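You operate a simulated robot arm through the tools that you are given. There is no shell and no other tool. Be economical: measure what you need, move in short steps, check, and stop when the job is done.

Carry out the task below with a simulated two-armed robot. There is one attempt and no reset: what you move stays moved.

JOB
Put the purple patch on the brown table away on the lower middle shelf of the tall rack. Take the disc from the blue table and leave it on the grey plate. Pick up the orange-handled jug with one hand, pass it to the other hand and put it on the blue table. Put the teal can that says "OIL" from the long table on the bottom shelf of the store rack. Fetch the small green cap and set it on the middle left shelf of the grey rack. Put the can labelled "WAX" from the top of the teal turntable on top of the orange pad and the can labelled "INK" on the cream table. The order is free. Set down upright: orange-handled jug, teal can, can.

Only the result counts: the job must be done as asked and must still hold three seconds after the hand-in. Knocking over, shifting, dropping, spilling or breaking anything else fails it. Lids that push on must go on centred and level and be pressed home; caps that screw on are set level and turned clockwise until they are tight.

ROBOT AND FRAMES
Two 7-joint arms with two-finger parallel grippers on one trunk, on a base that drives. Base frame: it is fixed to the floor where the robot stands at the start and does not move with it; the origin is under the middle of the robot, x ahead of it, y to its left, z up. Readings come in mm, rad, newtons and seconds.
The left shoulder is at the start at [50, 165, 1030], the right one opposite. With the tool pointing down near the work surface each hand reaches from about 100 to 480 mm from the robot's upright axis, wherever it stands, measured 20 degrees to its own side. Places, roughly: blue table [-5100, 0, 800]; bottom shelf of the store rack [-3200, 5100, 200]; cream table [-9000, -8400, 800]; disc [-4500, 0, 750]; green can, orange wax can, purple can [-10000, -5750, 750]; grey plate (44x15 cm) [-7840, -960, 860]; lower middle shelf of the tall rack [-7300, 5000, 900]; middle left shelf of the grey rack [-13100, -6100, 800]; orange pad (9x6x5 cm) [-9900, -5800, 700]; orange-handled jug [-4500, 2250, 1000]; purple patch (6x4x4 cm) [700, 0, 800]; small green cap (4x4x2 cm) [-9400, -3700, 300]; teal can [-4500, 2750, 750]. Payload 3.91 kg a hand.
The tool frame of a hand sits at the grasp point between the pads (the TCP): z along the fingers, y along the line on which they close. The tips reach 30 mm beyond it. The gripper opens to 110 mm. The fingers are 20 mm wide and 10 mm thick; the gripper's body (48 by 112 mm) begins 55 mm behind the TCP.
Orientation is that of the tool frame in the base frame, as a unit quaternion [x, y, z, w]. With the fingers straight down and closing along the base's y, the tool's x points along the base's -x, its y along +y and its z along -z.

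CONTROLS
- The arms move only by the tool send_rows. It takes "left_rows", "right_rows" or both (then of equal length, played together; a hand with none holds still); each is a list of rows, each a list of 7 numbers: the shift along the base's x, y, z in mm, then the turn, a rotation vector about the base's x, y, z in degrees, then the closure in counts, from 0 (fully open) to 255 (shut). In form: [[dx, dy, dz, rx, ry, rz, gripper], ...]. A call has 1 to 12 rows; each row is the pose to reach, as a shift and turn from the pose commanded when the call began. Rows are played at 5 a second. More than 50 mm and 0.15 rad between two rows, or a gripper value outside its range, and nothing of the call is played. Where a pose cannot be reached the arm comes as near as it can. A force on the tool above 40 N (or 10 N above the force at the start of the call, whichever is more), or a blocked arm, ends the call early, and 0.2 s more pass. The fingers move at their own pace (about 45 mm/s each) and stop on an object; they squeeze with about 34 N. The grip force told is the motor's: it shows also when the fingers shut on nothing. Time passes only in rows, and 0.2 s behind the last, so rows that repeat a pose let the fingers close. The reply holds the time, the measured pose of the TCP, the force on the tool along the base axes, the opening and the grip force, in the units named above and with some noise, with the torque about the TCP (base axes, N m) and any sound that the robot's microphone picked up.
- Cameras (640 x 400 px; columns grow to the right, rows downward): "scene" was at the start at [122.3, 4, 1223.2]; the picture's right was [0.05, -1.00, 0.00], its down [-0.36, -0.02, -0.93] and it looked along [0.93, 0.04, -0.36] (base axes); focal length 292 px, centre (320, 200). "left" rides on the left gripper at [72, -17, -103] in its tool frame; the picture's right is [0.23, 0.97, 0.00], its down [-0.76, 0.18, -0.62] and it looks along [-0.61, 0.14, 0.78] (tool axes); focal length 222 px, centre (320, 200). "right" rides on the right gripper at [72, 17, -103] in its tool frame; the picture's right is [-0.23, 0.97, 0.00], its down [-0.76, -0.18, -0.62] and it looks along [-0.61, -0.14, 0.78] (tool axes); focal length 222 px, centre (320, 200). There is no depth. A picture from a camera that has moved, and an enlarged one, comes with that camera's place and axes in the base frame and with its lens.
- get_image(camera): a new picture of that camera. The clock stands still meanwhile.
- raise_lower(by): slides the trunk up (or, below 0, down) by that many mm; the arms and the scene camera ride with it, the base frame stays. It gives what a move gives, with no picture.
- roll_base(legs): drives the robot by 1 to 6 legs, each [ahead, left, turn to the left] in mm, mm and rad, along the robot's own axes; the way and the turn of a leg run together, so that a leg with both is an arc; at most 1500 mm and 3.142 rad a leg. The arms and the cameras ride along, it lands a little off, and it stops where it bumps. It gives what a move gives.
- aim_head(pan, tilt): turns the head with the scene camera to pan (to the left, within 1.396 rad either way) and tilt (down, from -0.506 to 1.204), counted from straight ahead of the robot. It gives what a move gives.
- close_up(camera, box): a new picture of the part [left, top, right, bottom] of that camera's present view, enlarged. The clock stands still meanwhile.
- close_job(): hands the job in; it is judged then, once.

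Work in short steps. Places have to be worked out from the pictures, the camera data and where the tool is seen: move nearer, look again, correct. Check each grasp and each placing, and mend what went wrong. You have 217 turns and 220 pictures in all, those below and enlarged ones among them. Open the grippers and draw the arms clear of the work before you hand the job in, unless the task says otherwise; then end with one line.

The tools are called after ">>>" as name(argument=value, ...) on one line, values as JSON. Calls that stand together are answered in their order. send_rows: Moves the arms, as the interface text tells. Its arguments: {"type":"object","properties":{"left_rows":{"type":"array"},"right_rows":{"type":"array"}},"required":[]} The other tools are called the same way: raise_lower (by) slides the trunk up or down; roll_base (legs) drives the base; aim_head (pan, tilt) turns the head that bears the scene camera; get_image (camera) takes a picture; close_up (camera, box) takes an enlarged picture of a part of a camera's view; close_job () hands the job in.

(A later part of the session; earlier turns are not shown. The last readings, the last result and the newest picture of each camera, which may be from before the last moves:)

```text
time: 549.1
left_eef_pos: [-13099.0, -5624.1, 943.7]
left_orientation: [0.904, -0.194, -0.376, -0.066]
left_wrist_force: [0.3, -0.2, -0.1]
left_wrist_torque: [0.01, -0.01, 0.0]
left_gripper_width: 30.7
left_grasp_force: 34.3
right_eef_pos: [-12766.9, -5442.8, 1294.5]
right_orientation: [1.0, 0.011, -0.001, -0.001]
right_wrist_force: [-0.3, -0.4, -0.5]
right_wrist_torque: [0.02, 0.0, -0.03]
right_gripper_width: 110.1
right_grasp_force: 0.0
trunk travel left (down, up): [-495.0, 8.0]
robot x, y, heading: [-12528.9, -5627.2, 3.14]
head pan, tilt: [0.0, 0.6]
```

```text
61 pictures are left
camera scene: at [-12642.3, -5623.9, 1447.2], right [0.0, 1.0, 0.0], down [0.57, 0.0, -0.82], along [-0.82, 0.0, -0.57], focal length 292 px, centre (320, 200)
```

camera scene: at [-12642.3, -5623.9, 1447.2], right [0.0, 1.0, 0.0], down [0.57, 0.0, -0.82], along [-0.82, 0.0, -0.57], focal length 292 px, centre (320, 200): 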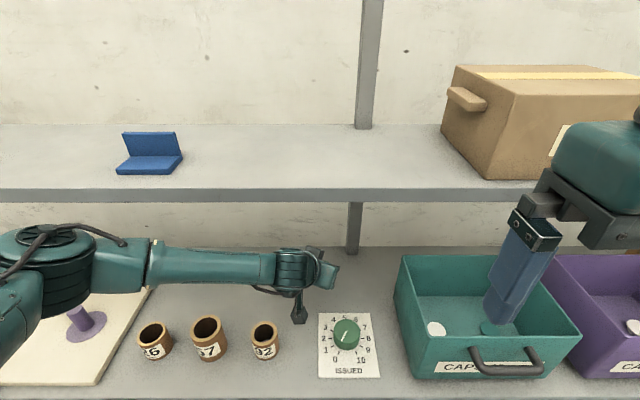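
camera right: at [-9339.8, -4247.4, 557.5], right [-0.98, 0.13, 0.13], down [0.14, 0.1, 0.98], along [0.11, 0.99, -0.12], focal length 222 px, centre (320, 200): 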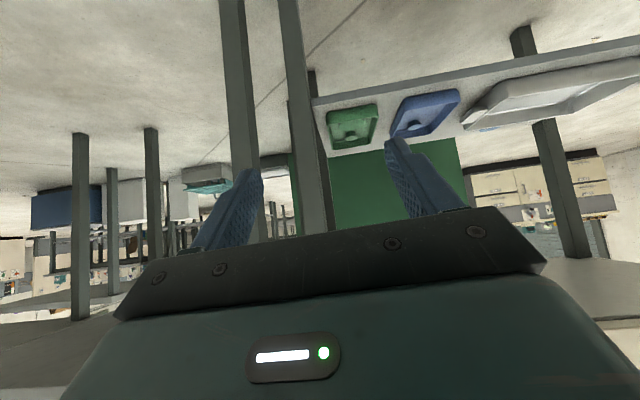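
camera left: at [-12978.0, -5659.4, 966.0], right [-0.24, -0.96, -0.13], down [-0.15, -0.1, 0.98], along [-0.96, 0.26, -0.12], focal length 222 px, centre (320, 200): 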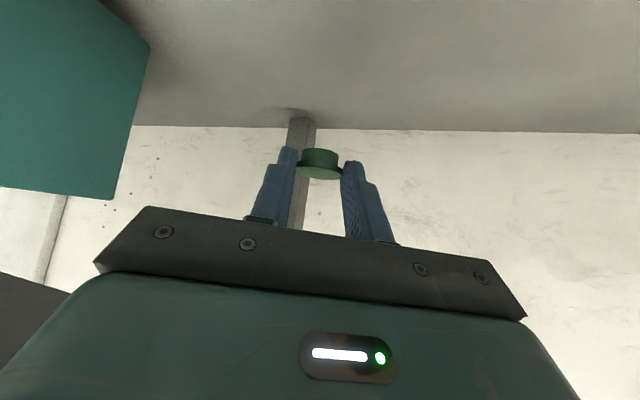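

Good: the post is well to the right, so this is the left bay. I lower the cap gently to contact.

>>> send_rows(left_rows=[[-5, -5, -25, 0, 0, 0, 255], [-10, -10, -50, 0, 0, 0, 255], [-15, -10, -75, 0, 0, 0, 255], [-15, -10, -90, 0, 0, 0, 255], [-15, -10, -97, 0, 0, 0, 255], [-15, -10, -103, 0, 0, 0, 255], [-15, -10, -108, 0, 0, 0, 255], [-15, -10, -113, 0, 0, 0, 255], [-15, -10, -118, 0, 0, 0, 255]])

>>> get_image(camera="left")

```text
time: 551.1
left_eef_pos: [-13114.8, -5632.2, 829.7]
left_orientation: [0.903, -0.192, -0.379, -0.066]
left_wrist_force: [0.2, -0.9, 7.9]
left_wrist_torque: [0.13, 0.07, 0.01]
left_gripper_width: 30.8
left_grasp_force: 34.0
right_eef_pos: [-12765.2, -5441.7, 1294.2]
right_orientation: [1.0, 0.012, -0.002, -0.001]
right_wrist_force: [-0.5, 1.0, -0.1]
right_wrist_torque: [0.02, 0.01, 0.01]
right_gripper_width: 110.2
right_grasp_force: 0.2
trunk travel left (down, up): [-495.0, 8.0]
robot x, y, heading: [-12521.4, -5624.1, 3.14]
head pan, tilt: [0.0, 0.6]
```

```text
60 pictures are left
camera left: at [-12992.9, -5668.9, 849.8], right [-0.24, -0.96, -0.14], down [-0.15, -0.1, 0.98], along [-0.96, 0.26, -0.12], focal length 222 px, centre (320, 200)
```

left: 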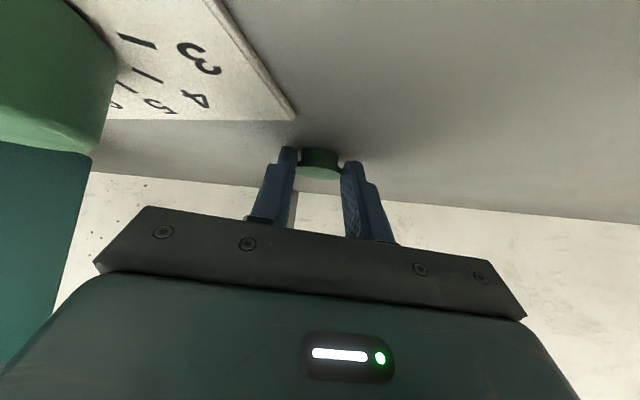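

Contact (8 N). I open the fingers and lift straight up.

>>> send_rows(left_rows=[[0, 0, 1, 0, 0, 0, 220], [0, 0, 1, 0, 0, 0, 170], [0, 0, 1, 0, 0, 0, 130], [0, 0, 1, 0, 0, 0, 130], [0, 0, 20, 0, 0, 0, 130], [0, 0, 55, 0, 0, 0, 130], [5, 0, 95, 0, 0, 0, 130], [10, 0, 115, 0, 0, 0, 60]])

>>> get_image(camera="left")

```text
time: 552.9
left_eef_pos: [-13104.3, -5634.8, 941.9]
left_orientation: [0.904, -0.194, -0.376, -0.066]
left_wrist_force: [0.5, 0.0, -0.6]
left_wrist_torque: [0.01, 0.01, 0.01]
left_gripper_width: 84.3
left_grasp_force: 0.1
right_eef_pos: [-12765.6, -5442.5, 1294.4]
right_orientation: [1.0, 0.012, 0.0, -0.001]
right_wrist_force: [-0.6, -0.9, 0.0]
right_wrist_torque: [-0.01, 0.03, 0.0]
right_gripper_width: 109.9
right_grasp_force: 0.1
trunk travel left (down, up): [-495.0, 8.0]
robot x, y, heading: [-12522.9, -5623.3, 3.141]
head pan, tilt: [0.0, 0.6]
```

```text
59 pictures are left
camera left: at [-12982.8, -5670.7, 963.8], right [-0.24, -0.96, -0.13], down [-0.15, -0.1, 0.98], along [-0.96, 0.26, -0.12], focal length 222 px, centre (320, 200)
```

left: 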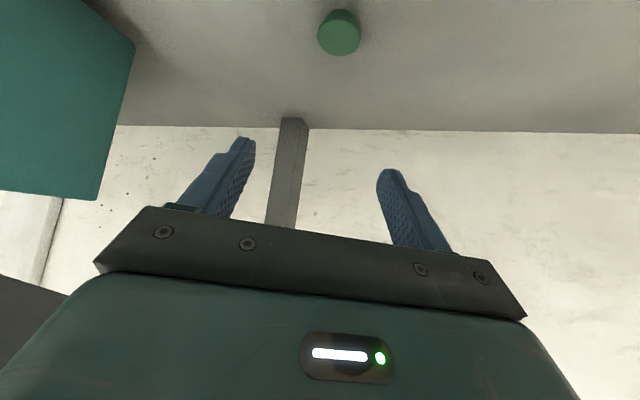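

The cap stands on the middle left shelf. I back out, turn around and drive toward the turntable with the cans.

>>> roll_base(legs=[[-400, 0, 0], [0, 0, 3.141], [1250, 0, 0]])

>>> aim_head(pan=0.0, tilt=0.5)

>>> get_image(camera="scene")

>>> close_up(camera="scene", box=[220, 120, 420, 245])

```text
time: 568.6
left_eef_pos: [-10296.2, -5678.3, 941.9]
left_orientation: [0.208, 0.9, -0.072, 0.375]
left_wrist_force: [0.3, 1.2, 0.4]
left_wrist_torque: [0.0, -0.01, -0.02]
left_gripper_width: 84.1
left_grasp_force: 0.1
right_eef_pos: [-10641.0, -5860.9, 1292.2]
right_orientation: [0.003, 1.0, -0.001, -0.001]
right_wrist_force: [-0.5, -0.4, -0.1]
right_wrist_torque: [-0.02, 0.0, 0.0]
right_gripper_width: 110.2
right_grasp_force: 0.2
trunk travel left (down, up): [-495.0, 8.0]
robot x, y, heading: [-10877.4, -5672.0, -0.038]
head pan, tilt: [0.0, 0.6]
```

```text
time: 569.2
left_eef_pos: [-10295.6, -5678.8, 942.5]
left_orientation: [0.208, 0.901, -0.072, 0.375]
left_wrist_force: [0.0, -0.6, -0.5]
left_wrist_torque: [0.01, -0.03, -0.01]
left_gripper_width: 84.2
left_grasp_force: 0.1
right_eef_pos: [-10640.5, -5861.4, 1294.1]
right_orientation: [0.003, 1.0, 0.0, 0.0]
right_wrist_force: [-0.1, -0.4, -0.2]
right_wrist_torque: [0.0, 0.02, -0.02]
right_gripper_width: 109.9
right_grasp_force: 0.0
trunk travel left (down, up): [-495.0, 8.0]
robot x, y, heading: [-10874.0, -5668.7, -0.033]
head pan, tilt: [0.0, 0.499]
```

```text
58 pictures are left
camera scene: at [-10755.4, -5675.5, 1456.3], right [-0.03, -1.0, 0.0], down [-0.48, 0.02, -0.88], along [0.88, -0.03, -0.48], focal length 292 px, centre (320, 200)
```

scene: 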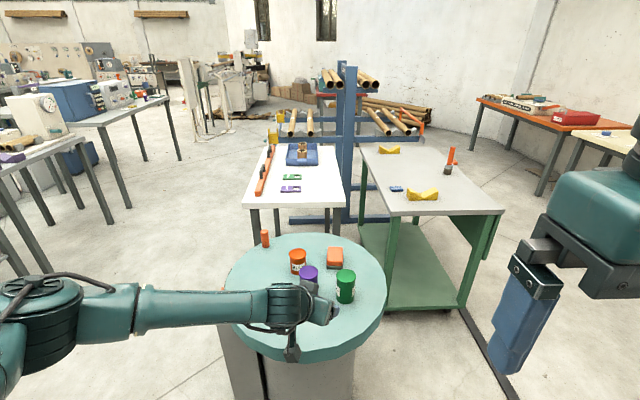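

```text
3.20 times, centred on (320, 182) of scene
camera zoom: at [-10755.4, -5675.5, 1456.3], right [-0.03, -1.0, 0.0], down [-0.48, 0.02, -0.88], along [0.88, -0.03, -0.48], focal length 935 px, centre (320, 256)
```

zoom: 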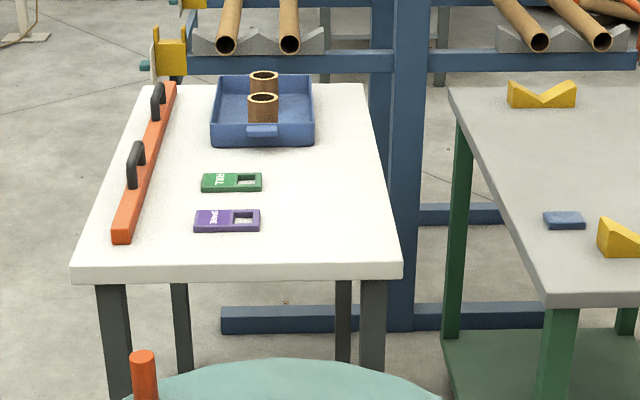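

The turntable has an orange, a purple and a green can, plus the orange pad. I pull the left arm aside and zoom to read the labels.

>>> send_rows(left_rows=[[-20, 40, 15, 0, 0, 0, 0], [-40, 80, 30, 0, 0, 0, 0], [-60, 120, 45, 0, 0, 0, 0], [-80, 160, 60, 0, 0, 0, 0]])

>>> close_up(camera="scene", box=[220, 220, 400, 332])

```text
time: 570.2
left_eef_pos: [-10374.4, -5514.7, 1002.3]
left_orientation: [0.209, 0.9, -0.073, 0.377]
left_wrist_force: [0.3, 0.3, -0.1]
left_wrist_torque: [0.0, -0.01, -0.01]
left_gripper_width: 109.7
left_grasp_force: 0.0
right_eef_pos: [-10641.2, -5860.4, 1294.5]
right_orientation: [0.004, 1.0, 0.0, 0.001]
right_wrist_force: [-1.0, 0.3, 0.7]
right_wrist_torque: [-0.01, 0.01, -0.04]
right_gripper_width: 110.1
right_grasp_force: 0.1
trunk travel left (down, up): [-495.0, 8.0]
robot x, y, heading: [-10874.0, -5673.8, -0.038]
head pan, tilt: [0.0, 0.499]
```

```text
3.56 times, centred on (310, 276) of scene
camera zoom: at [-10756.2, -5674.7, 1456.5], right [-0.03, -1.0, 0.0], down [-0.48, 0.02, -0.88], along [0.88, -0.03, -0.48], focal length 1038 px, centre (356, -70)
```

zoom: 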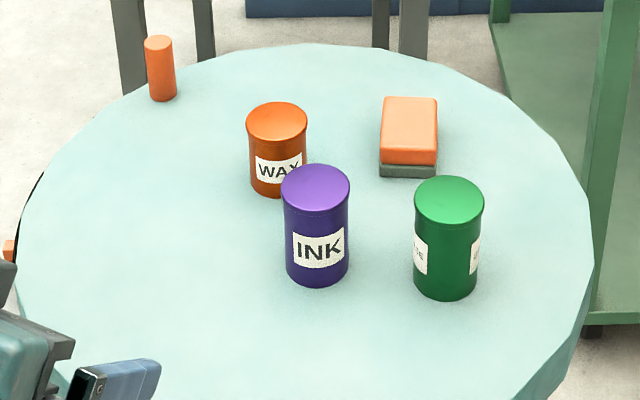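

INK is the purple can in front, WAX the orange one just behind it, the pad to WAX's right. I'll take INK with the left hand first. I raise the left hand, straighten its yaw, and lower the trunk to working height.

>>> send_rows(left_rows=[[-5, -15, 40, 0, 0, 7, 66], [-10, -30, 80, 0, 0, 14, 66], [-15, -45, 120, 0, 0, 20, 66], [-20, -60, 150, 0, 0, 22, 66]])

>>> raise_lower(by=-230)

>>> roll_base(legs=[[260, 0, 0.036]])

>>> aim_head(pan=0.0, tilt=0.75)

>>> get_image(camera="scene")

>>> get_image(camera="left")

```text
time: 571.2
left_eef_pos: [-10397.3, -5578.9, 1151.8]
left_orientation: [0.031, 0.923, 0.002, 0.383]
left_wrist_force: [-0.4, -0.8, 0.2]
left_wrist_torque: [0.01, 0.0, -0.02]
left_gripper_width: 81.2
left_grasp_force: 0.0
right_eef_pos: [-10640.5, -5861.8, 1293.2]
right_orientation: [0.004, 1.0, 0.0, 0.0]
right_wrist_force: [-0.6, -1.4, -0.2]
right_wrist_torque: [0.03, 0.01, -0.04]
right_gripper_width: 110.1
right_grasp_force: 0.1
trunk travel left (down, up): [-495.0, 8.0]
robot x, y, heading: [-10875.5, -5672.3, -0.039]
head pan, tilt: [0.0, 0.499]
```

```text
time: 573.6
left_eef_pos: [-10397.0, -5578.6, 921.3]
left_orientation: [0.032, 0.923, 0.002, 0.383]
left_wrist_force: [-0.1, 0.9, -0.1]
left_wrist_torque: [-0.02, -0.01, 0.01]
left_gripper_width: 81.7
left_grasp_force: 0.1
right_eef_pos: [-10640.0, -5860.5, 1063.3]
right_orientation: [0.003, 1.0, -0.001, 0.001]
right_wrist_force: [-1.1, 0.3, 0.1]
right_wrist_torque: [0.0, 0.0, 0.02]
right_gripper_width: 109.9
right_grasp_force: 0.0
trunk travel left (down, up): [-265.0, 238.0]
robot x, y, heading: [-10873.9, -5671.9, -0.031]
head pan, tilt: [0.0, 0.499]
```

```text
time: 575.5
left_eef_pos: [-10144.7, -5561.8, 921.6]
left_orientation: [0.012, 0.924, 0.009, 0.382]
left_wrist_force: [0.1, 0.9, -0.3]
left_wrist_torque: [-0.01, -0.03, -0.03]
left_gripper_width: 81.8
left_grasp_force: 0.1
right_eef_pos: [-10375.1, -5853.5, 1064.3]
right_orientation: [-0.018, 1.0, -0.001, 0.0]
right_wrist_force: [0.0, -0.8, 0.5]
right_wrist_torque: [0.02, 0.02, 0.0]
right_gripper_width: 110.3
right_grasp_force: 0.0
trunk travel left (down, up): [-265.0, 238.0]
robot x, y, heading: [-10621.9, -5674.8, 0.007]
head pan, tilt: [0.0, 0.499]
```

```text
time: 576.3
left_eef_pos: [-10145.9, -5561.0, 921.4]
left_orientation: [0.011, 0.924, 0.011, 0.382]
left_wrist_force: [-0.1, -0.1, 0.3]
left_wrist_torque: [0.01, -0.04, 0.02]
left_gripper_width: 81.4
left_grasp_force: 0.0
right_eef_pos: [-10375.7, -5852.4, 1063.6]
right_orientation: [-0.018, 1.0, 0.0, -0.001]
right_wrist_force: [0.2, 0.2, -1.1]
right_wrist_torque: [0.0, 0.01, 0.03]
right_gripper_width: 110.0
right_grasp_force: 0.1
trunk travel left (down, up): [-265.0, 238.0]
robot x, y, heading: [-10620.3, -5672.4, 0.011]
head pan, tilt: [0.0, 0.75]
```

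```text
55 pictures are left
camera scene: at [-10507.1, -5673.4, 1204.5], right [0.01, -1.0, 0.0], down [-0.68, -0.01, -0.73], along [0.73, 0.01, -0.68], focal length 292 px, centre (320, 200)
```

scene: 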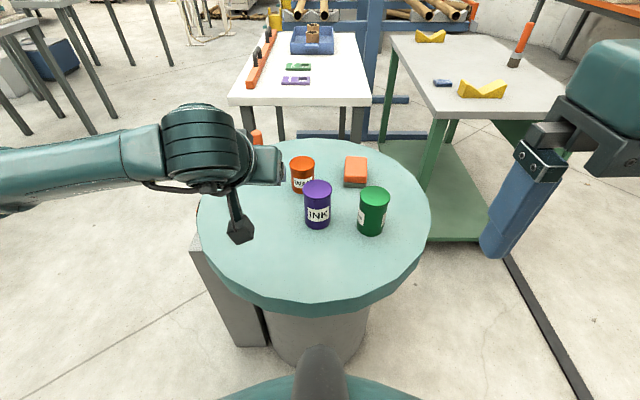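

```text
54 pictures are left
camera left: at [-10269.1, -5578.8, 943.3], right [-0.15, 0.98, -0.13], down [0.1, 0.15, 0.98], along [0.98, 0.13, -0.12], focal length 222 px, centre (320, 200)
```

left: 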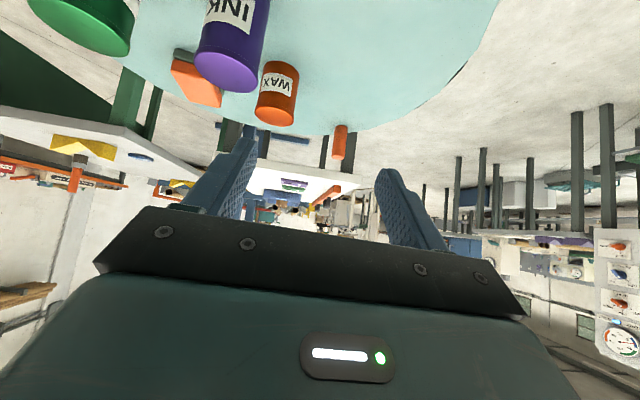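

Triangulated: table z≈703; INK (-10038, -5663), WAX (-9958, -5621), GREEN (-10057, -5779), pad ≈(-9890, -5759). I roll ahead 130 and bring the left hand to a pre-grasp behind INK.

>>> roll_base(legs=[[125, 0, -0.011]])

>>> send_rows(left_rows=[[-25, -20, -5, 0, 0, 0, 66], [-50, -45, -15, 0, 0, 0, 66], [-75, -70, -30, 0, 0, 0, 66], [-95, -90, -45, 0, 0, 0, 66], [-110, -102, -65, 0, 0, 0, 66]])

>>> get_image(camera="left")

>>> get_image(camera="scene")

```text
time: 577.5
left_eef_pos: [-10020.8, -5565.9, 921.5]
left_orientation: [0.018, 0.924, 0.007, 0.382]
left_wrist_force: [0.3, 0.3, -0.7]
left_wrist_torque: [-0.01, -0.01, 0.04]
left_gripper_width: 81.6
left_grasp_force: 0.1
right_eef_pos: [-10255.8, -5856.4, 1063.2]
right_orientation: [-0.012, 1.0, -0.001, 0.0]
right_wrist_force: [-0.3, 0.1, 0.7]
right_wrist_torque: [0.0, 0.02, 0.02]
right_gripper_width: 109.4
right_grasp_force: 0.0
trunk travel left (down, up): [-265.0, 238.0]
robot x, y, heading: [-10499.6, -5671.7, -0.005]
head pan, tilt: [0.0, 0.75]
```

```text
time: 578.7
left_eef_pos: [-10133.0, -5668.2, 857.3]
left_orientation: [0.017, 0.924, 0.007, 0.383]
left_wrist_force: [-0.8, 0.2, -0.6]
left_wrist_torque: [0.01, 0.01, -0.01]
left_gripper_width: 81.4
left_grasp_force: 0.0
right_eef_pos: [-10256.2, -5857.1, 1064.0]
right_orientation: [-0.012, 1.0, 0.0, -0.001]
right_wrist_force: [-0.2, 0.8, 0.1]
right_wrist_torque: [0.02, -0.04, 0.01]
right_gripper_width: 110.0
right_grasp_force: 0.1
trunk travel left (down, up): [-265.0, 238.0]
robot x, y, heading: [-10496.8, -5676.1, -0.008]
head pan, tilt: [0.0, 0.75]
```

```text
53 pictures are left
camera left: at [-10257.0, -5684.9, 877.7], right [-0.13, 0.98, -0.14], down [0.1, 0.15, 0.98], along [0.99, 0.12, -0.12], focal length 222 px, centre (320, 200)
```

left: 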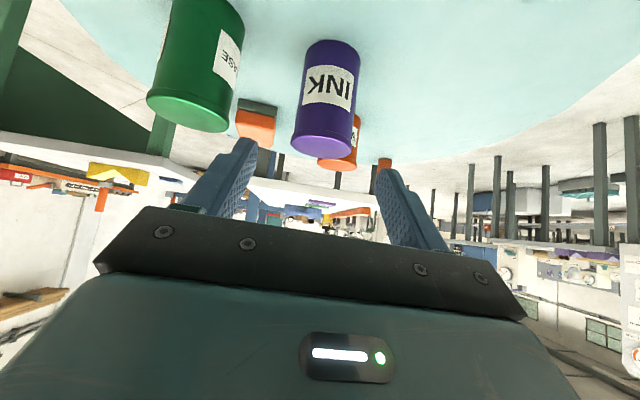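

```text
52 pictures are left
camera scene: at [-10385.1, -5674.5, 1204.4], right [0.0, -1.0, 0.0], down [-0.68, 0.0, -0.73], along [0.73, 0.0, -0.68], focal length 292 px, centre (320, 200)
```

scene: 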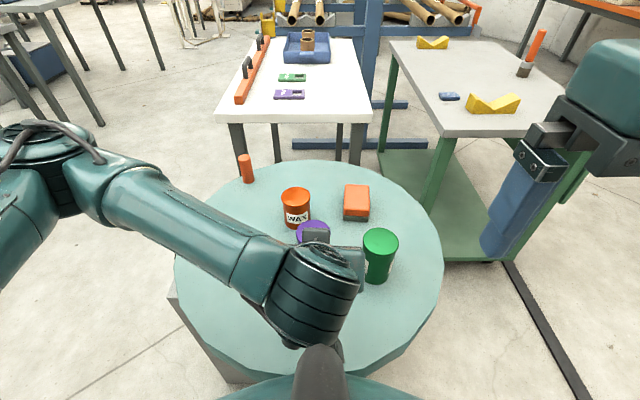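

INK is centred: ≈(-10048, -5667), top ≈790. I advance along the tool axis, check, then close.

>>> send_rows(left_rows=[[22, 0, -25, 0, 0, 0, 66], [44, 0, -50, 0, 0, 0, 66], [66, 1, -75, 0, 0, 0, 66], [83, 1, -95, 0, 0, 0, 66]])

>>> get_image(camera="left")

```text
time: 579.7
left_eef_pos: [-10047.2, -5668.8, 761.4]
left_orientation: [0.019, 0.924, 0.007, 0.383]
left_wrist_force: [1.1, 0.1, -0.7]
left_wrist_torque: [-0.01, -0.01, -0.03]
left_gripper_width: 81.4
left_grasp_force: 0.1
right_eef_pos: [-10255.5, -5856.0, 1063.2]
right_orientation: [-0.012, 1.0, 0.0, 0.0]
right_wrist_force: [0.0, 0.3, 0.1]
right_wrist_torque: [0.0, 0.01, 0.0]
right_gripper_width: 109.7
right_grasp_force: 0.1
trunk travel left (down, up): [-265.0, 238.0]
robot x, y, heading: [-10498.5, -5672.1, -0.002]
head pan, tilt: [0.0, 0.75]
```

```text
51 pictures are left
camera left: at [-10171.7, -5684.3, 782.2], right [-0.13, 0.98, -0.13], down [0.1, 0.15, 0.98], along [0.99, 0.12, -0.12], focal length 222 px, centre (320, 200)
```

left: 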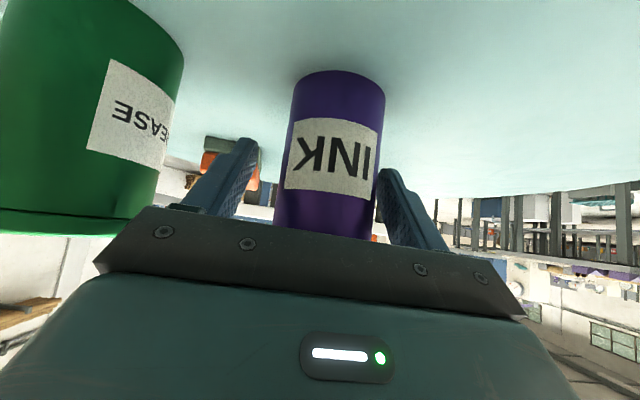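

INK is 6 mm to one side; I centre on it, close and lift straight up.

>>> send_rows(left_rows=[[0, 6, 0, 0, 0, 0, 66], [0, 6, 0, 0, 0, 0, 120], [0, 6, 0, 0, 0, 0, 255], [0, 6, 0, 0, 0, 0, 255], [0, 6, 0, 0, 0, 0, 255], [0, 6, 20, 0, 0, 0, 255], [0, 6, 60, 0, 0, 0, 255], [0, 6, 100, 0, 0, 0, 255], [-5, 6, 140, 0, 0, 0, 255], [-15, 6, 180, 0, 0, 0, 255], [-25, 20, 215, 0, 0, 0, 255]])

>>> get_image(camera="scene")

```text
time: 582.1
left_eef_pos: [-10072.0, -5647.3, 975.9]
left_orientation: [0.018, 0.924, 0.008, 0.382]
left_wrist_force: [-0.5, -0.9, -3.8]
left_wrist_torque: [-0.02, 0.02, 0.01]
left_gripper_width: 60.5
left_grasp_force: 33.4
right_eef_pos: [-10255.3, -5856.0, 1063.2]
right_orientation: [-0.011, 1.0, 0.0, 0.0]
right_wrist_force: [0.1, -1.1, -0.6]
right_wrist_torque: [0.01, 0.03, 0.0]
right_gripper_width: 110.0
right_grasp_force: 0.1
trunk travel left (down, up): [-265.0, 238.0]
robot x, y, heading: [-10494.5, -5675.2, -0.004]
head pan, tilt: [0.0, 0.75]
```

```text
50 pictures are left
camera scene: at [-10385.2, -5674.1, 1204.4], right [0.0, -1.0, 0.0], down [-0.68, 0.0, -0.73], along [0.73, 0.0, -0.68], focal length 292 px, centre (320, 200)
```

scene: 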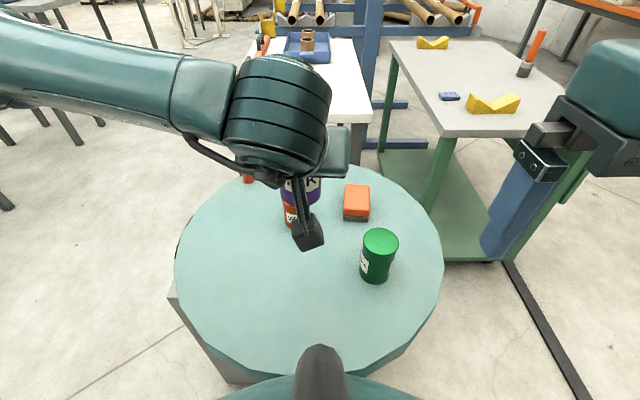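

INK is held (60.5 mm). I move it aside, then turn 0.55 left and shift so the right shoulder is forward for WAX (≈(-9932, -5622)) and the pad (≈(-9881, -5759)).

>>> send_rows(left_rows=[[-20, 35, 10, 0, 0, 0, 255], [-40, 70, 20, 0, 0, 0, 255], [-60, 105, 30, 0, 0, 0, 255], [-80, 140, 35, 0, 0, 0, 255]])

>>> roll_base(legs=[[0, 0, 0.55], [66, 75, 0]])

>>> send_rows(right_rows=[[5, 5, 0, 0, -7.5, -4, 66], [10, 10, 0, 0, -15, -8, 66], [20, 15, 0, 0, -22.5, -12, 66], [30, 20, 0, 0, -30, -16, 66], [40, 25, 0, 0, -37.5, -20, 66], [50, 30, 0, 0, -44, -24, 66]])

>>> aim_head(pan=-0.5, tilt=0.75)

>>> get_image(camera="scene")

>>> get_image(camera="right")

```text
time: 583.1
left_eef_pos: [-10130.9, -5516.9, 1024.9]
left_orientation: [0.017, 0.924, 0.009, 0.381]
left_wrist_force: [0.7, 0.6, -3.1]
left_wrist_torque: [0.0, 0.0, 0.01]
left_gripper_width: 60.4
left_grasp_force: 33.9
left hand out of reach, approached as far as the arm can: row 4
right_eef_pos: [-10254.6, -5856.5, 1063.5]
right_orientation: [-0.013, 1.0, -0.001, 0.0]
right_wrist_force: [0.4, 0.0, 0.0]
right_wrist_torque: [0.02, 0.0, 0.02]
right_gripper_width: 109.8
right_grasp_force: 0.1
trunk travel left (down, up): [-265.0, 238.0]
robot x, y, heading: [-10498.0, -5674.6, -0.003]
head pan, tilt: [0.0, 0.75]
```

```text
time: 586.2
left_eef_pos: [-10250.5, -5249.7, 1025.8]
left_orientation: [-0.233, 0.895, 0.11, 0.365]
left_wrist_force: [0.5, 0.2, -2.3]
left_wrist_torque: [-0.01, 0.03, 0.05]
left_gripper_width: 60.1
left_grasp_force: 34.3
right_eef_pos: [-10180.5, -5605.0, 1065.0]
right_orientation: [-0.282, 0.959, -0.001, 0.001]
right_wrist_force: [0.1, 0.7, 0.0]
right_wrist_torque: [0.04, 0.03, 0.03]
right_gripper_width: 109.9
right_grasp_force: 0.1
trunk travel left (down, up): [-265.0, 238.0]
robot x, y, heading: [-10479.1, -5576.1, 0.546]
head pan, tilt: [0.0, 0.75]
stopped in leg 2: the robot was blocked; the commanded pose is now the measured one
```

```text
time: 587.6
left_eef_pos: [-10250.2, -5250.0, 1026.5]
left_orientation: [-0.232, 0.894, 0.11, 0.366]
left_wrist_force: [-0.6, -0.7, -3.3]
left_wrist_torque: [-0.03, 0.01, -0.03]
left_gripper_width: 60.4
left_grasp_force: 34.2
right_eef_pos: [-10130.1, -5574.3, 1065.2]
right_orientation: [-0.061, 0.925, -0.105, 0.359]
right_wrist_force: [0.1, 0.2, -0.4]
right_wrist_torque: [-0.03, 0.01, 0.0]
right_gripper_width: 81.5
right_grasp_force: 0.1
trunk travel left (down, up): [-265.0, 238.0]
robot x, y, heading: [-10480.6, -5571.3, 0.541]
head pan, tilt: [0.0, 0.75]
```

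```text
time: 588.5
left_eef_pos: [-10250.0, -5251.3, 1026.8]
left_orientation: [-0.232, 0.894, 0.11, 0.366]
left_wrist_force: [0.0, -0.7, -2.9]
left_wrist_torque: [-0.02, 0.04, 0.0]
left_gripper_width: 60.4
left_grasp_force: 33.9
right_eef_pos: [-10130.9, -5575.0, 1063.8]
right_orientation: [-0.061, 0.926, -0.105, 0.358]
right_wrist_force: [-0.2, 0.1, 0.3]
right_wrist_torque: [0.0, 0.01, -0.01]
right_gripper_width: 81.6
right_grasp_force: 0.0
trunk travel left (down, up): [-265.0, 238.0]
robot x, y, heading: [-10477.6, -5573.1, 0.545]
head pan, tilt: [-0.499, 0.75]
```

```text
49 pictures are left
camera scene: at [-10374.0, -5556.6, 1204.6], right [0.05, -1.0, 0.0], down [-0.68, -0.03, -0.73], along [0.73, 0.03, -0.68], focal length 292 px, centre (320, 200)
```

scene: 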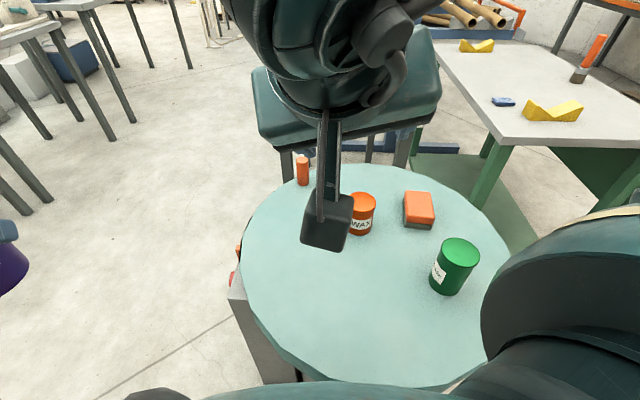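

```text
48 pictures are left
camera right: at [-10255.5, -5556.1, 1088.2], right [0.13, 0.99, -0.08], down [0.15, 0.07, 0.99], along [0.98, -0.14, -0.14], focal length 222 px, centre (320, 200)
```

right: 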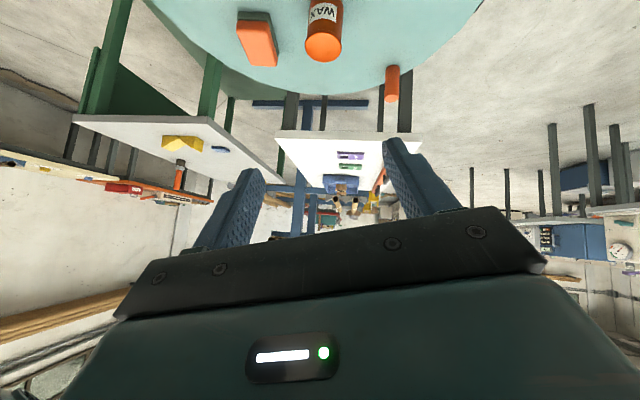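

WAX (-9932, -5622) and the pad (-9887, -5759) are confirmed. My combined turn left the right tool rolled ~14°, so I level it while moving to the pre-grasp.

>>> send_rows(right_rows=[[20, -4, -30, 4.7, -1.1, -5.1, 66], [40, -9, -65, 9.5, -2.1, -10.1, 66], [60, -14, -100, 14.2, -3.2, -15.2, 66], [80, -19, -140, 14.2, -3.2, -15.2, 66], [100, -24, -180, 14.2, -3.2, -15.2, 66], [122, -29, -220, 14.2, -3.2, -15.2, 66]])

>>> get_image(camera="right")

```text
time: 589.9
left_eef_pos: [-10249.3, -5251.1, 1025.7]
left_orientation: [-0.232, 0.894, 0.11, 0.366]
left_wrist_force: [-0.3, 0.1, -2.7]
left_wrist_torque: [-0.01, 0.06, 0.0]
left_gripper_width: 60.1
left_grasp_force: 33.8
right_eef_pos: [-10005.9, -5605.6, 842.8]
right_orientation: [0.109, 0.922, -0.038, 0.371]
right_wrist_force: [0.1, 0.0, 0.8]
right_wrist_torque: [0.0, -0.02, -0.01]
right_gripper_width: 81.6
right_grasp_force: 0.0
trunk travel left (down, up): [-265.0, 238.0]
robot x, y, heading: [-10483.3, -5571.3, 0.546]
head pan, tilt: [-0.499, 0.75]
```

```text
47 pictures are left
camera right: at [-10124.2, -5559.1, 869.3], right [0.38, 0.91, 0.17], down [0.07, -0.21, 0.97], along [0.92, -0.36, -0.15], focal length 222 px, centre (320, 200)
```

right: 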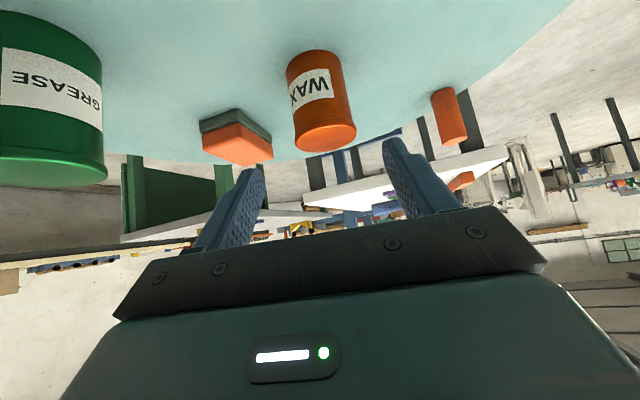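

The tool is level now. WAX lies between the fingers; I advance along the axis to straddle it.

>>> send_rows(right_rows=[[18, -3, -21, 0, 0, 0, 66], [36, -6, -42, 0, 0, 0, 66], [54, -10, -63, 0, 0, 0, 66], [72, -13, -83, 0, 0, 0, 66]])

>>> get_image(camera="right")

```text
time: 590.9
left_eef_pos: [-10249.6, -5250.3, 1026.6]
left_orientation: [-0.232, 0.894, 0.11, 0.366]
left_wrist_force: [-0.3, -0.1, -4.1]
left_wrist_torque: [-0.04, 0.01, 0.01]
left_gripper_width: 60.3
left_grasp_force: 34.1
right_eef_pos: [-9936.2, -5616.1, 762.3]
right_orientation: [0.109, 0.921, -0.038, 0.372]
right_wrist_force: [0.4, 0.6, -0.2]
right_wrist_torque: [-0.03, 0.02, -0.01]
right_gripper_width: 81.5
right_grasp_force: 0.1
trunk travel left (down, up): [-265.0, 238.0]
robot x, y, heading: [-10482.3, -5574.1, 0.548]
head pan, tilt: [-0.499, 0.75]
```

```text
46 pictures are left
camera right: at [-10054.2, -5572.3, 787.9], right [0.38, 0.91, 0.17], down [0.07, -0.21, 0.97], along [0.92, -0.36, -0.15], focal length 222 px, centre (320, 200)
```

right: 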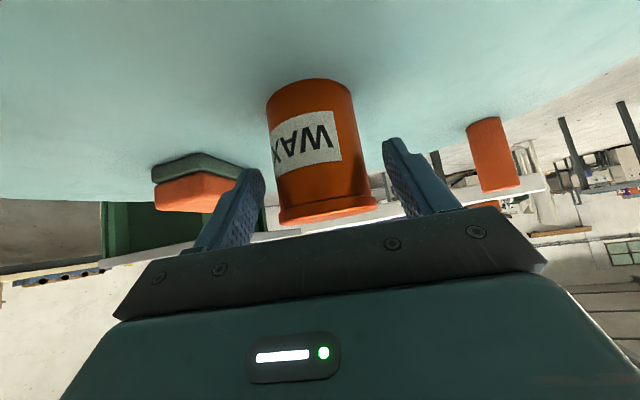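

A little short: I advance 9 mm, centre by 4 mm, close and lift.

>>> send_rows(right_rows=[[8, -6, -5, 0, 0, 0, 66], [8, -6, -5, 0, 0, 0, 120], [8, -6, -5, 0, 0, 0, 255], [8, -6, -5, 0, 0, 0, 255], [8, -6, -5, 0, 0, 0, 255], [8, -6, 15, 0, 0, 0, 255], [8, -6, 50, 0, 0, 0, 255], [8, -6, 90, 0, 0, 0, 255]])

>>> get_image(camera="right")

>>> get_image(camera="scene")

```text
time: 592.7
left_eef_pos: [-10250.7, -5251.0, 1025.8]
left_orientation: [-0.232, 0.894, 0.11, 0.366]
left_wrist_force: [-0.4, -0.7, -2.1]
left_wrist_torque: [-0.03, 0.02, 0.01]
left_gripper_width: 60.5
left_grasp_force: 34.1
right_eef_pos: [-9928.7, -5622.9, 853.7]
right_orientation: [0.11, 0.922, -0.039, 0.37]
right_wrist_force: [-0.4, 0.1, -1.9]
right_wrist_torque: [0.0, 0.01, 0.02]
right_gripper_width: 59.9
right_grasp_force: 34.0
trunk travel left (down, up): [-265.0, 238.0]
robot x, y, heading: [-10481.1, -5575.4, 0.544]
head pan, tilt: [-0.499, 0.75]
```

```text
45 pictures are left
camera right: at [-10047.0, -5578.0, 878.6], right [0.38, 0.91, 0.17], down [0.07, -0.21, 0.97], along [0.92, -0.36, -0.15], focal length 222 px, centre (320, 200)
```

right: 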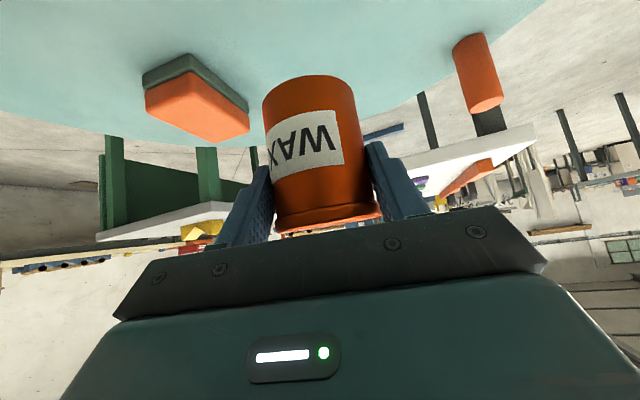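

```text
44 pictures are left
camera scene: at [-10374.1, -5556.6, 1204.5], right [0.05, -1.0, 0.0], down [-0.68, -0.03, -0.73], along [0.73, 0.03, -0.68], focal length 292 px, centre (320, 200)
```

scene: 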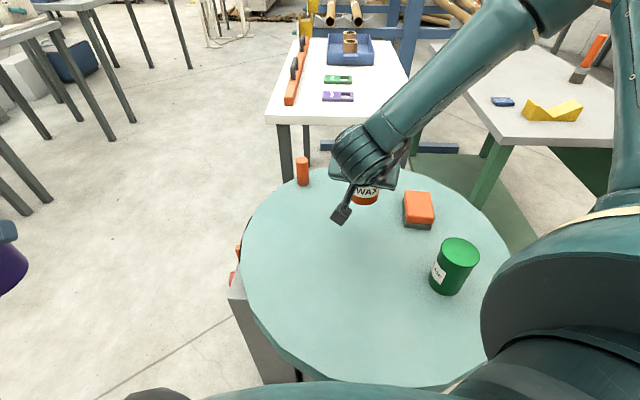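

WAX is held (59.9 mm). I move it over the pad and check the alignment.

>>> send_rows(right_rows=[[0, 0, 30, 0, 0, 0, 255], [12, -40, 30, 0, 0, 0, 255], [24, -80, 30, 0, 0, 0, 255], [34, -112, 30, 0, 0, 0, 255], [41, -135, 30, 0, 0, 0, 255]])

>>> get_image(camera="right")

>>> get_image(camera="scene")

```text
time: 593.9
left_eef_pos: [-10250.8, -5251.2, 1026.9]
left_orientation: [-0.232, 0.895, 0.11, 0.366]
left_wrist_force: [0.4, -0.7, -3.6]
left_wrist_torque: [-0.02, 0.05, -0.02]
left_gripper_width: 60.2
left_grasp_force: 34.0
right_eef_pos: [-9887.9, -5757.8, 881.2]
right_orientation: [0.108, 0.921, -0.038, 0.372]
right_wrist_force: [0.7, 0.5, -2.6]
right_wrist_torque: [0.02, -0.03, -0.02]
right_gripper_width: 59.7
right_grasp_force: 33.6
trunk travel left (down, up): [-265.0, 238.0]
robot x, y, heading: [-10479.7, -5570.2, 0.549]
head pan, tilt: [-0.499, 0.75]
```

```text
43 pictures are left
camera right: at [-10006.3, -5712.5, 906.3], right [0.38, 0.91, 0.17], down [0.07, -0.21, 0.98], along [0.92, -0.36, -0.14], focal length 222 px, centre (320, 200)
```

right: 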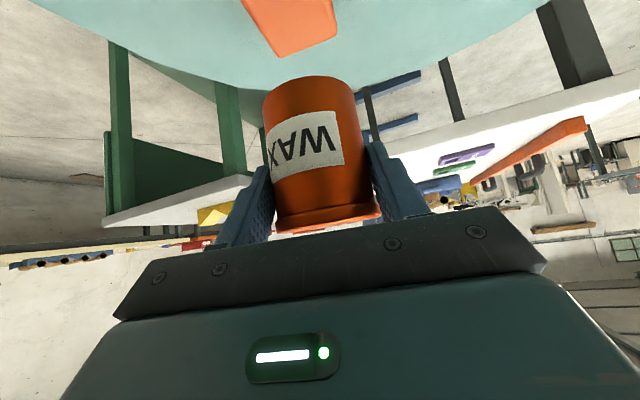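

```text
42 pictures are left
camera scene: at [-10374.1, -5556.5, 1204.6], right [0.05, -1.0, 0.0], down [-0.68, -0.03, -0.73], along [0.73, 0.03, -0.68], focal length 292 px, centre (320, 200)
```

scene: 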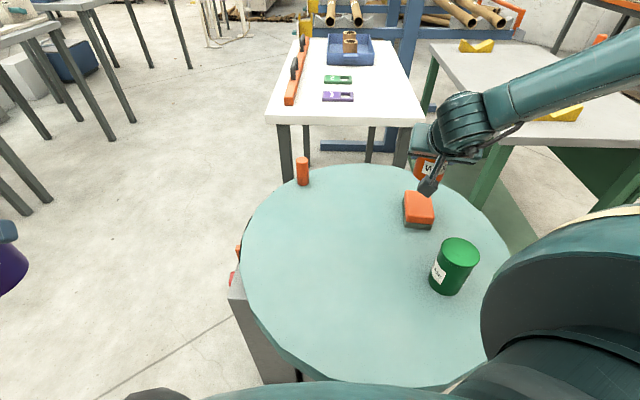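

The can's axis is at ≈(-9882, -5759) and the pad centre at ≈(-9885, -5763). I correct by 3–4 mm and lower to contact.

>>> send_rows(right_rows=[[-2, -2, -20, 0, 0, 0, 255], [-3, -4, -45, 0, 0, 0, 255], [-3, -4, -60, 0, 0, 0, 255], [-3, -4, -65, 0, 0, 0, 255], [-3, -4, -69, 0, 0, 0, 255], [-3, -4, -73, 0, 0, 0, 255], [-3, -4, -77, 0, 0, 0, 255], [-3, -4, -81, 0, 0, 0, 255], [-3, -4, -85, 0, 0, 0, 255]])

>>> get_image(camera="right")

```text
time: 595.9
left_eef_pos: [-10251.4, -5250.2, 1027.2]
left_orientation: [-0.233, 0.894, 0.11, 0.366]
left_wrist_force: [0.8, 1.0, -2.3]
left_wrist_torque: [0.01, 0.05, 0.03]
left_gripper_width: 60.0
left_grasp_force: 33.9
right_eef_pos: [-9889.6, -5761.6, 798.1]
right_orientation: [0.109, 0.92, -0.038, 0.375]
right_wrist_force: [-3.0, -3.1, 17.7]
right_wrist_torque: [-0.19, 0.46, 0.03]
right_gripper_width: 59.7
right_grasp_force: 33.9
trunk travel left (down, up): [-265.0, 238.0]
robot x, y, heading: [-10478.9, -5576.0, 0.545]
head pan, tilt: [-0.499, 0.75]
```

```text
41 pictures are left
camera right: at [-10007.4, -5716.2, 823.3], right [0.38, 0.91, 0.17], down [0.06, -0.21, 0.98], along [0.92, -0.36, -0.14], focal length 222 px, centre (320, 200)
```

right: 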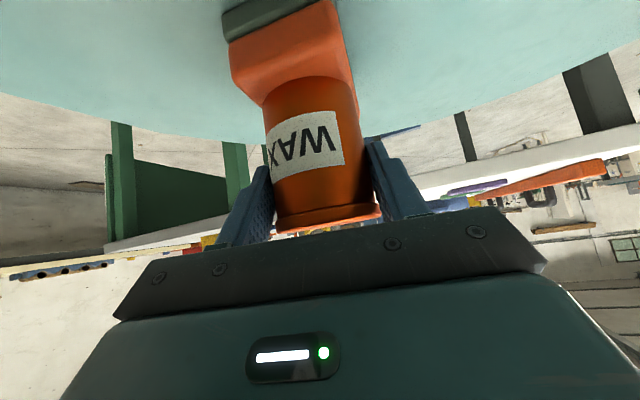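

WAX stands centred on the pad (18 N contact). I ease off, open, and retract along the tool axis.

>>> send_rows(right_rows=[[0, 0, 3, 0, 0, 0, 255], [0, 0, 3, 0, 0, 0, 180], [0, 0, 3, 0, 0, 0, 66], [0, 0, 3, 0, 0, 0, 66], [0, 0, 3, 0, 0, 0, 66], [-14, 3, 18, 0, 0, 0, 66], [-34, 8, 40, 0, 0, 0, 66], [-58, 13, 66, 0, 0, 0, 66], [-85, 19, 96, 0, 0, 0, 66]])

>>> get_image(camera="right")

```text
time: 597.9
left_eef_pos: [-10249.8, -5251.7, 1026.6]
left_orientation: [-0.233, 0.894, 0.11, 0.366]
left_wrist_force: [0.1, -0.2, -2.9]
left_wrist_torque: [-0.03, 0.02, -0.01]
left_gripper_width: 60.2
left_grasp_force: 34.0
right_eef_pos: [-9968.2, -5739.8, 894.4]
right_orientation: [0.11, 0.921, -0.04, 0.371]
right_wrist_force: [0.5, 0.2, 0.6]
right_wrist_torque: [-0.02, 0.02, 0.02]
right_gripper_width: 81.3
right_grasp_force: 0.0
right hand out of reach, approached as far as the arm can: row 9
trunk travel left (down, up): [-265.0, 238.0]
robot x, y, heading: [-10480.2, -5576.2, 0.544]
head pan, tilt: [-0.499, 0.75]
```

```text
40 pictures are left
camera right: at [-10085.8, -5694.3, 920.0], right [0.38, 0.91, 0.17], down [0.07, -0.21, 0.98], along [0.92, -0.36, -0.15], focal length 222 px, centre (320, 200)
```

right: 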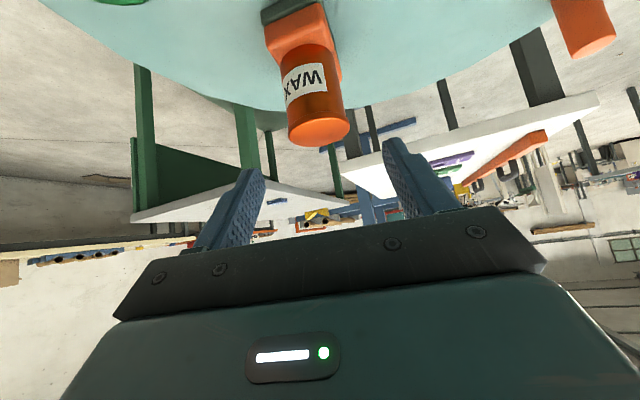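

WAX stands upright on the orange pad. I lift the right hand, back away and look toward the cream table for INK.

>>> send_rows(right_rows=[[0, 0, 35, 0, 0, 0, 66], [0, 0, 75, 0, 0, 0, 66], [0, 0, 110, 0, 0, 0, 66]])

>>> roll_base(legs=[[-420, 0, 0], [0, 0, -1.8]])

>>> aim_head(pan=0.2, tilt=0.35)

>>> get_image(camera="scene")

```text
time: 598.7
left_eef_pos: [-10250.1, -5249.5, 1026.0]
left_orientation: [-0.232, 0.895, 0.109, 0.366]
left_wrist_force: [-0.7, 0.0, -1.6]
left_wrist_torque: [-0.03, 0.05, -0.04]
left_gripper_width: 59.9
left_grasp_force: 34.2
right_eef_pos: [-9968.7, -5742.4, 1001.2]
right_orientation: [0.109, 0.921, -0.039, 0.371]
right_wrist_force: [0.5, 0.7, 0.7]
right_wrist_torque: [0.0, 0.0, -0.01]
right_gripper_width: 81.5
right_grasp_force: 0.0
trunk travel left (down, up): [-265.0, 238.0]
robot x, y, heading: [-10482.4, -5573.6, 0.542]
head pan, tilt: [-0.499, 0.75]
```

```text
time: 605.6
left_eef_pos: [-10577.1, -6092.9, 1026.0]
left_orientation: [0.556, 0.739, -0.217, 0.313]
left_wrist_force: [0.5, 0.1, -3.5]
left_wrist_torque: [0.07, 0.02, 0.01]
left_gripper_width: 60.1
left_grasp_force: 34.2
right_eef_pos: [-11119.9, -6257.8, 999.1]
right_orientation: [0.789, 0.488, -0.314, 0.2]
right_wrist_force: [-0.5, 0.1, -0.7]
right_wrist_torque: [0.03, -0.01, 0.0]
right_gripper_width: 81.5
right_grasp_force: 0.1
trunk travel left (down, up): [-265.0, 238.0]
robot x, y, heading: [-10842.2, -5796.6, -1.252]
head pan, tilt: [-0.499, 0.75]
```

```text
time: 606.7
left_eef_pos: [-10578.9, -6093.1, 1026.7]
left_orientation: [0.555, 0.739, -0.217, 0.314]
left_wrist_force: [-0.2, -0.5, -3.2]
left_wrist_torque: [0.04, 0.04, 0.01]
left_gripper_width: 59.9
left_grasp_force: 33.5
right_eef_pos: [-11119.5, -6258.1, 999.8]
right_orientation: [0.789, 0.489, -0.314, 0.201]
right_wrist_force: [0.6, 0.2, 0.0]
right_wrist_torque: [0.0, -0.02, 0.01]
right_gripper_width: 81.4
right_grasp_force: 0.0
trunk travel left (down, up): [-265.0, 238.0]
robot x, y, heading: [-10840.5, -5795.7, -1.254]
head pan, tilt: [0.201, 0.351]
```

```text
39 pictures are left
camera scene: at [-10786.0, -5903.8, 1240.0], right [-0.87, -0.49, 0.0], down [-0.17, 0.3, -0.94], along [0.46, -0.82, -0.34], focal length 292 px, centre (320, 200)
```

scene: 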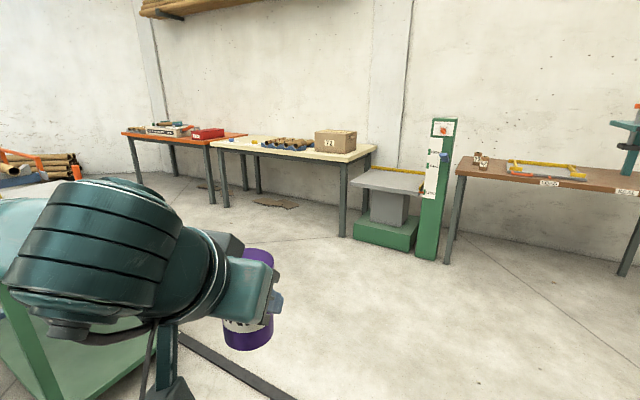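

The cream table stands against the south wall (front y≈-8080), with free space on its left part. A dark strip lies on the floor at y≈-6640; I look down to see its extent.

>>> aim_head(pan=0.0, tilt=0.75)

>>> get_image(camera="scene")

```text
time: 607.6
left_eef_pos: [-10577.8, -6093.9, 1026.2]
left_orientation: [0.556, 0.739, -0.218, 0.313]
left_wrist_force: [0.3, -0.2, -2.7]
left_wrist_torque: [0.07, -0.04, 0.02]
left_gripper_width: 60.1
left_grasp_force: 34.2
right_eef_pos: [-11119.4, -6257.5, 999.5]
right_orientation: [0.789, 0.489, -0.313, 0.201]
right_wrist_force: [-0.1, -0.6, 0.7]
right_wrist_torque: [0.0, -0.01, -0.01]
right_gripper_width: 81.6
right_grasp_force: 0.0
trunk travel left (down, up): [-265.0, 238.0]
robot x, y, heading: [-10842.6, -5797.0, -1.252]
head pan, tilt: [0.0, 0.75]
```

```text
38 pictures are left
camera scene: at [-10806.2, -5901.6, 1204.4], right [-0.95, -0.31, 0.0], down [-0.21, 0.65, -0.73], along [0.23, -0.69, -0.68], focal length 292 px, centre (320, 200)
```

scene: 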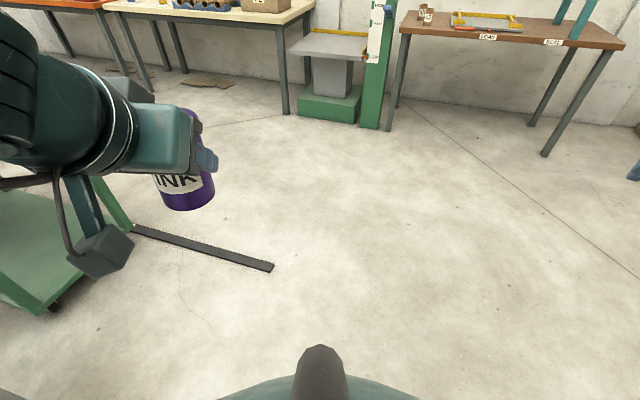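

The strip ends at x≈-10326, so I pass west of it, then drive east along y≈-7250 and face the cream table.

>>> roll_base(legs=[[0, 0, -0.319], [1450, 0, 0], [0, 0, 1.571], [1400, 0, 0], [780, 0, 0], [0, 0, -1.571]])

>>> aim_head(pan=0.0, tilt=0.55)

>>> get_image(camera="scene")

```text
time: 633.7
left_eef_pos: [-8461.5, -7495.5, 1026.4]
left_orientation: [0.643, 0.664, -0.254, 0.284]
left_wrist_force: [0.3, 0.5, -2.7]
left_wrist_torque: [0.02, -0.03, -0.01]
left_gripper_width: 59.8
left_grasp_force: 33.9
right_eef_pos: [-9026.6, -7518.8, 1000.2]
right_orientation: [0.844, 0.386, -0.337, 0.16]
right_wrist_force: [0.1, -0.7, -0.3]
right_wrist_torque: [-0.01, -0.01, -0.01]
right_gripper_width: 81.7
right_grasp_force: 0.1
trunk travel left (down, up): [-265.0, 238.0]
robot x, y, heading: [-8643.6, -7137.5, -1.508]
head pan, tilt: [0.0, 0.75]
```

```text
time: 634.5
left_eef_pos: [-8462.4, -7494.6, 1026.0]
left_orientation: [0.645, 0.663, -0.255, 0.283]
left_wrist_force: [-0.1, 0.4, -1.9]
left_wrist_torque: [0.04, -0.01, 0.02]
left_gripper_width: 59.7
left_grasp_force: 34.8
right_eef_pos: [-9027.1, -7518.3, 999.2]
right_orientation: [0.844, 0.386, -0.337, 0.16]
right_wrist_force: [0.6, -0.4, -0.3]
right_wrist_torque: [-0.03, 0.02, 0.01]
right_gripper_width: 81.5
right_grasp_force: 0.0
trunk travel left (down, up): [-265.0, 238.0]
robot x, y, heading: [-8640.2, -7141.0, -1.501]
head pan, tilt: [0.0, 0.55]
```

```text
37 pictures are left
camera scene: at [-8634.7, -7258.9, 1221.7], right [-1.0, -0.07, 0.0], down [-0.03, 0.52, -0.85], along [0.06, -0.85, -0.52], focal length 292 px, centre (320, 200)
```

scene: 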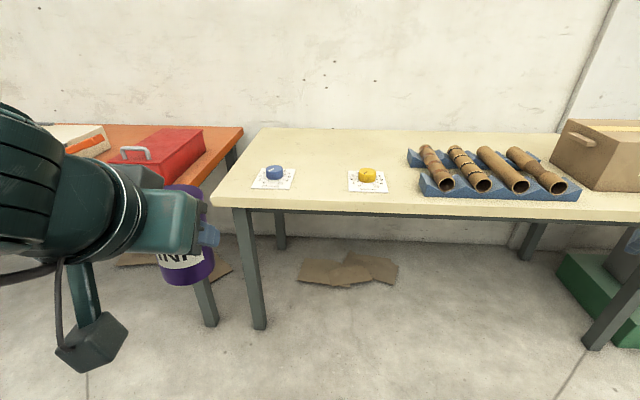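

The cream table has a free gap between the blue and yellow knobs (≈x -8572). I roll in so INK comes over it.

>>> roll_base(legs=[[485, -155, 0]])

>>> get_image(camera="left")

>>> get_image(camera="scene")

```text
time: 637.4
left_eef_pos: [-8586.8, -7982.0, 1025.4]
left_orientation: [0.644, 0.663, -0.254, 0.283]
left_wrist_force: [0.0, 0.2, -2.4]
left_wrist_torque: [0.02, 0.0, 0.02]
left_gripper_width: 59.7
left_grasp_force: 34.2
right_eef_pos: [-9151.4, -8008.9, 999.3]
right_orientation: [0.844, 0.386, -0.337, 0.159]
right_wrist_force: [0.3, -0.9, -0.5]
right_wrist_torque: [-0.01, -0.02, 0.07]
right_gripper_width: 81.5
right_grasp_force: 0.1
trunk travel left (down, up): [-265.0, 238.0]
robot x, y, heading: [-8766.5, -7626.9, -1.504]
head pan, tilt: [0.0, 0.55]
```

```text
36 pictures are left
camera left: at [-8609.3, -7861.1, 1047.4], right [0.97, 0.2, -0.13], down [0.15, -0.1, 0.98], along [0.19, -0.97, -0.12], focal length 222 px, centre (320, 200)
```

left: 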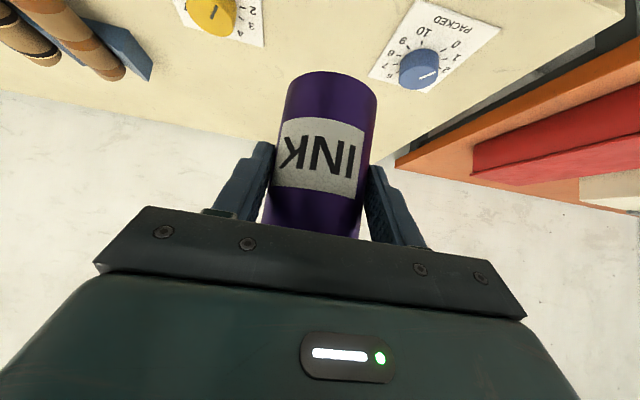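

```text
35 pictures are left
camera scene: at [-8760.4, -7747.1, 1221.7], right [-1.0, -0.07, 0.0], down [-0.04, 0.52, -0.85], along [0.06, -0.85, -0.52], focal length 292 px, centre (320, 200)
```

scene: 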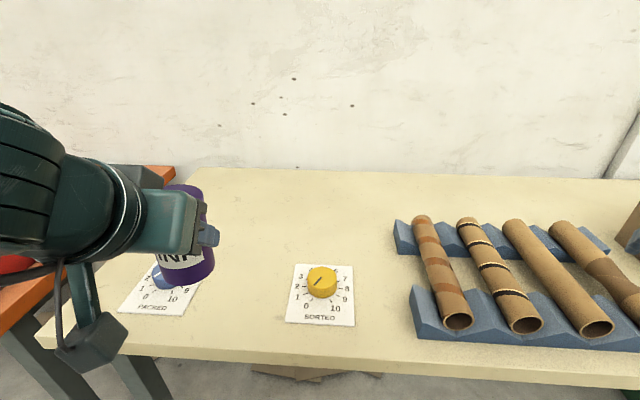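

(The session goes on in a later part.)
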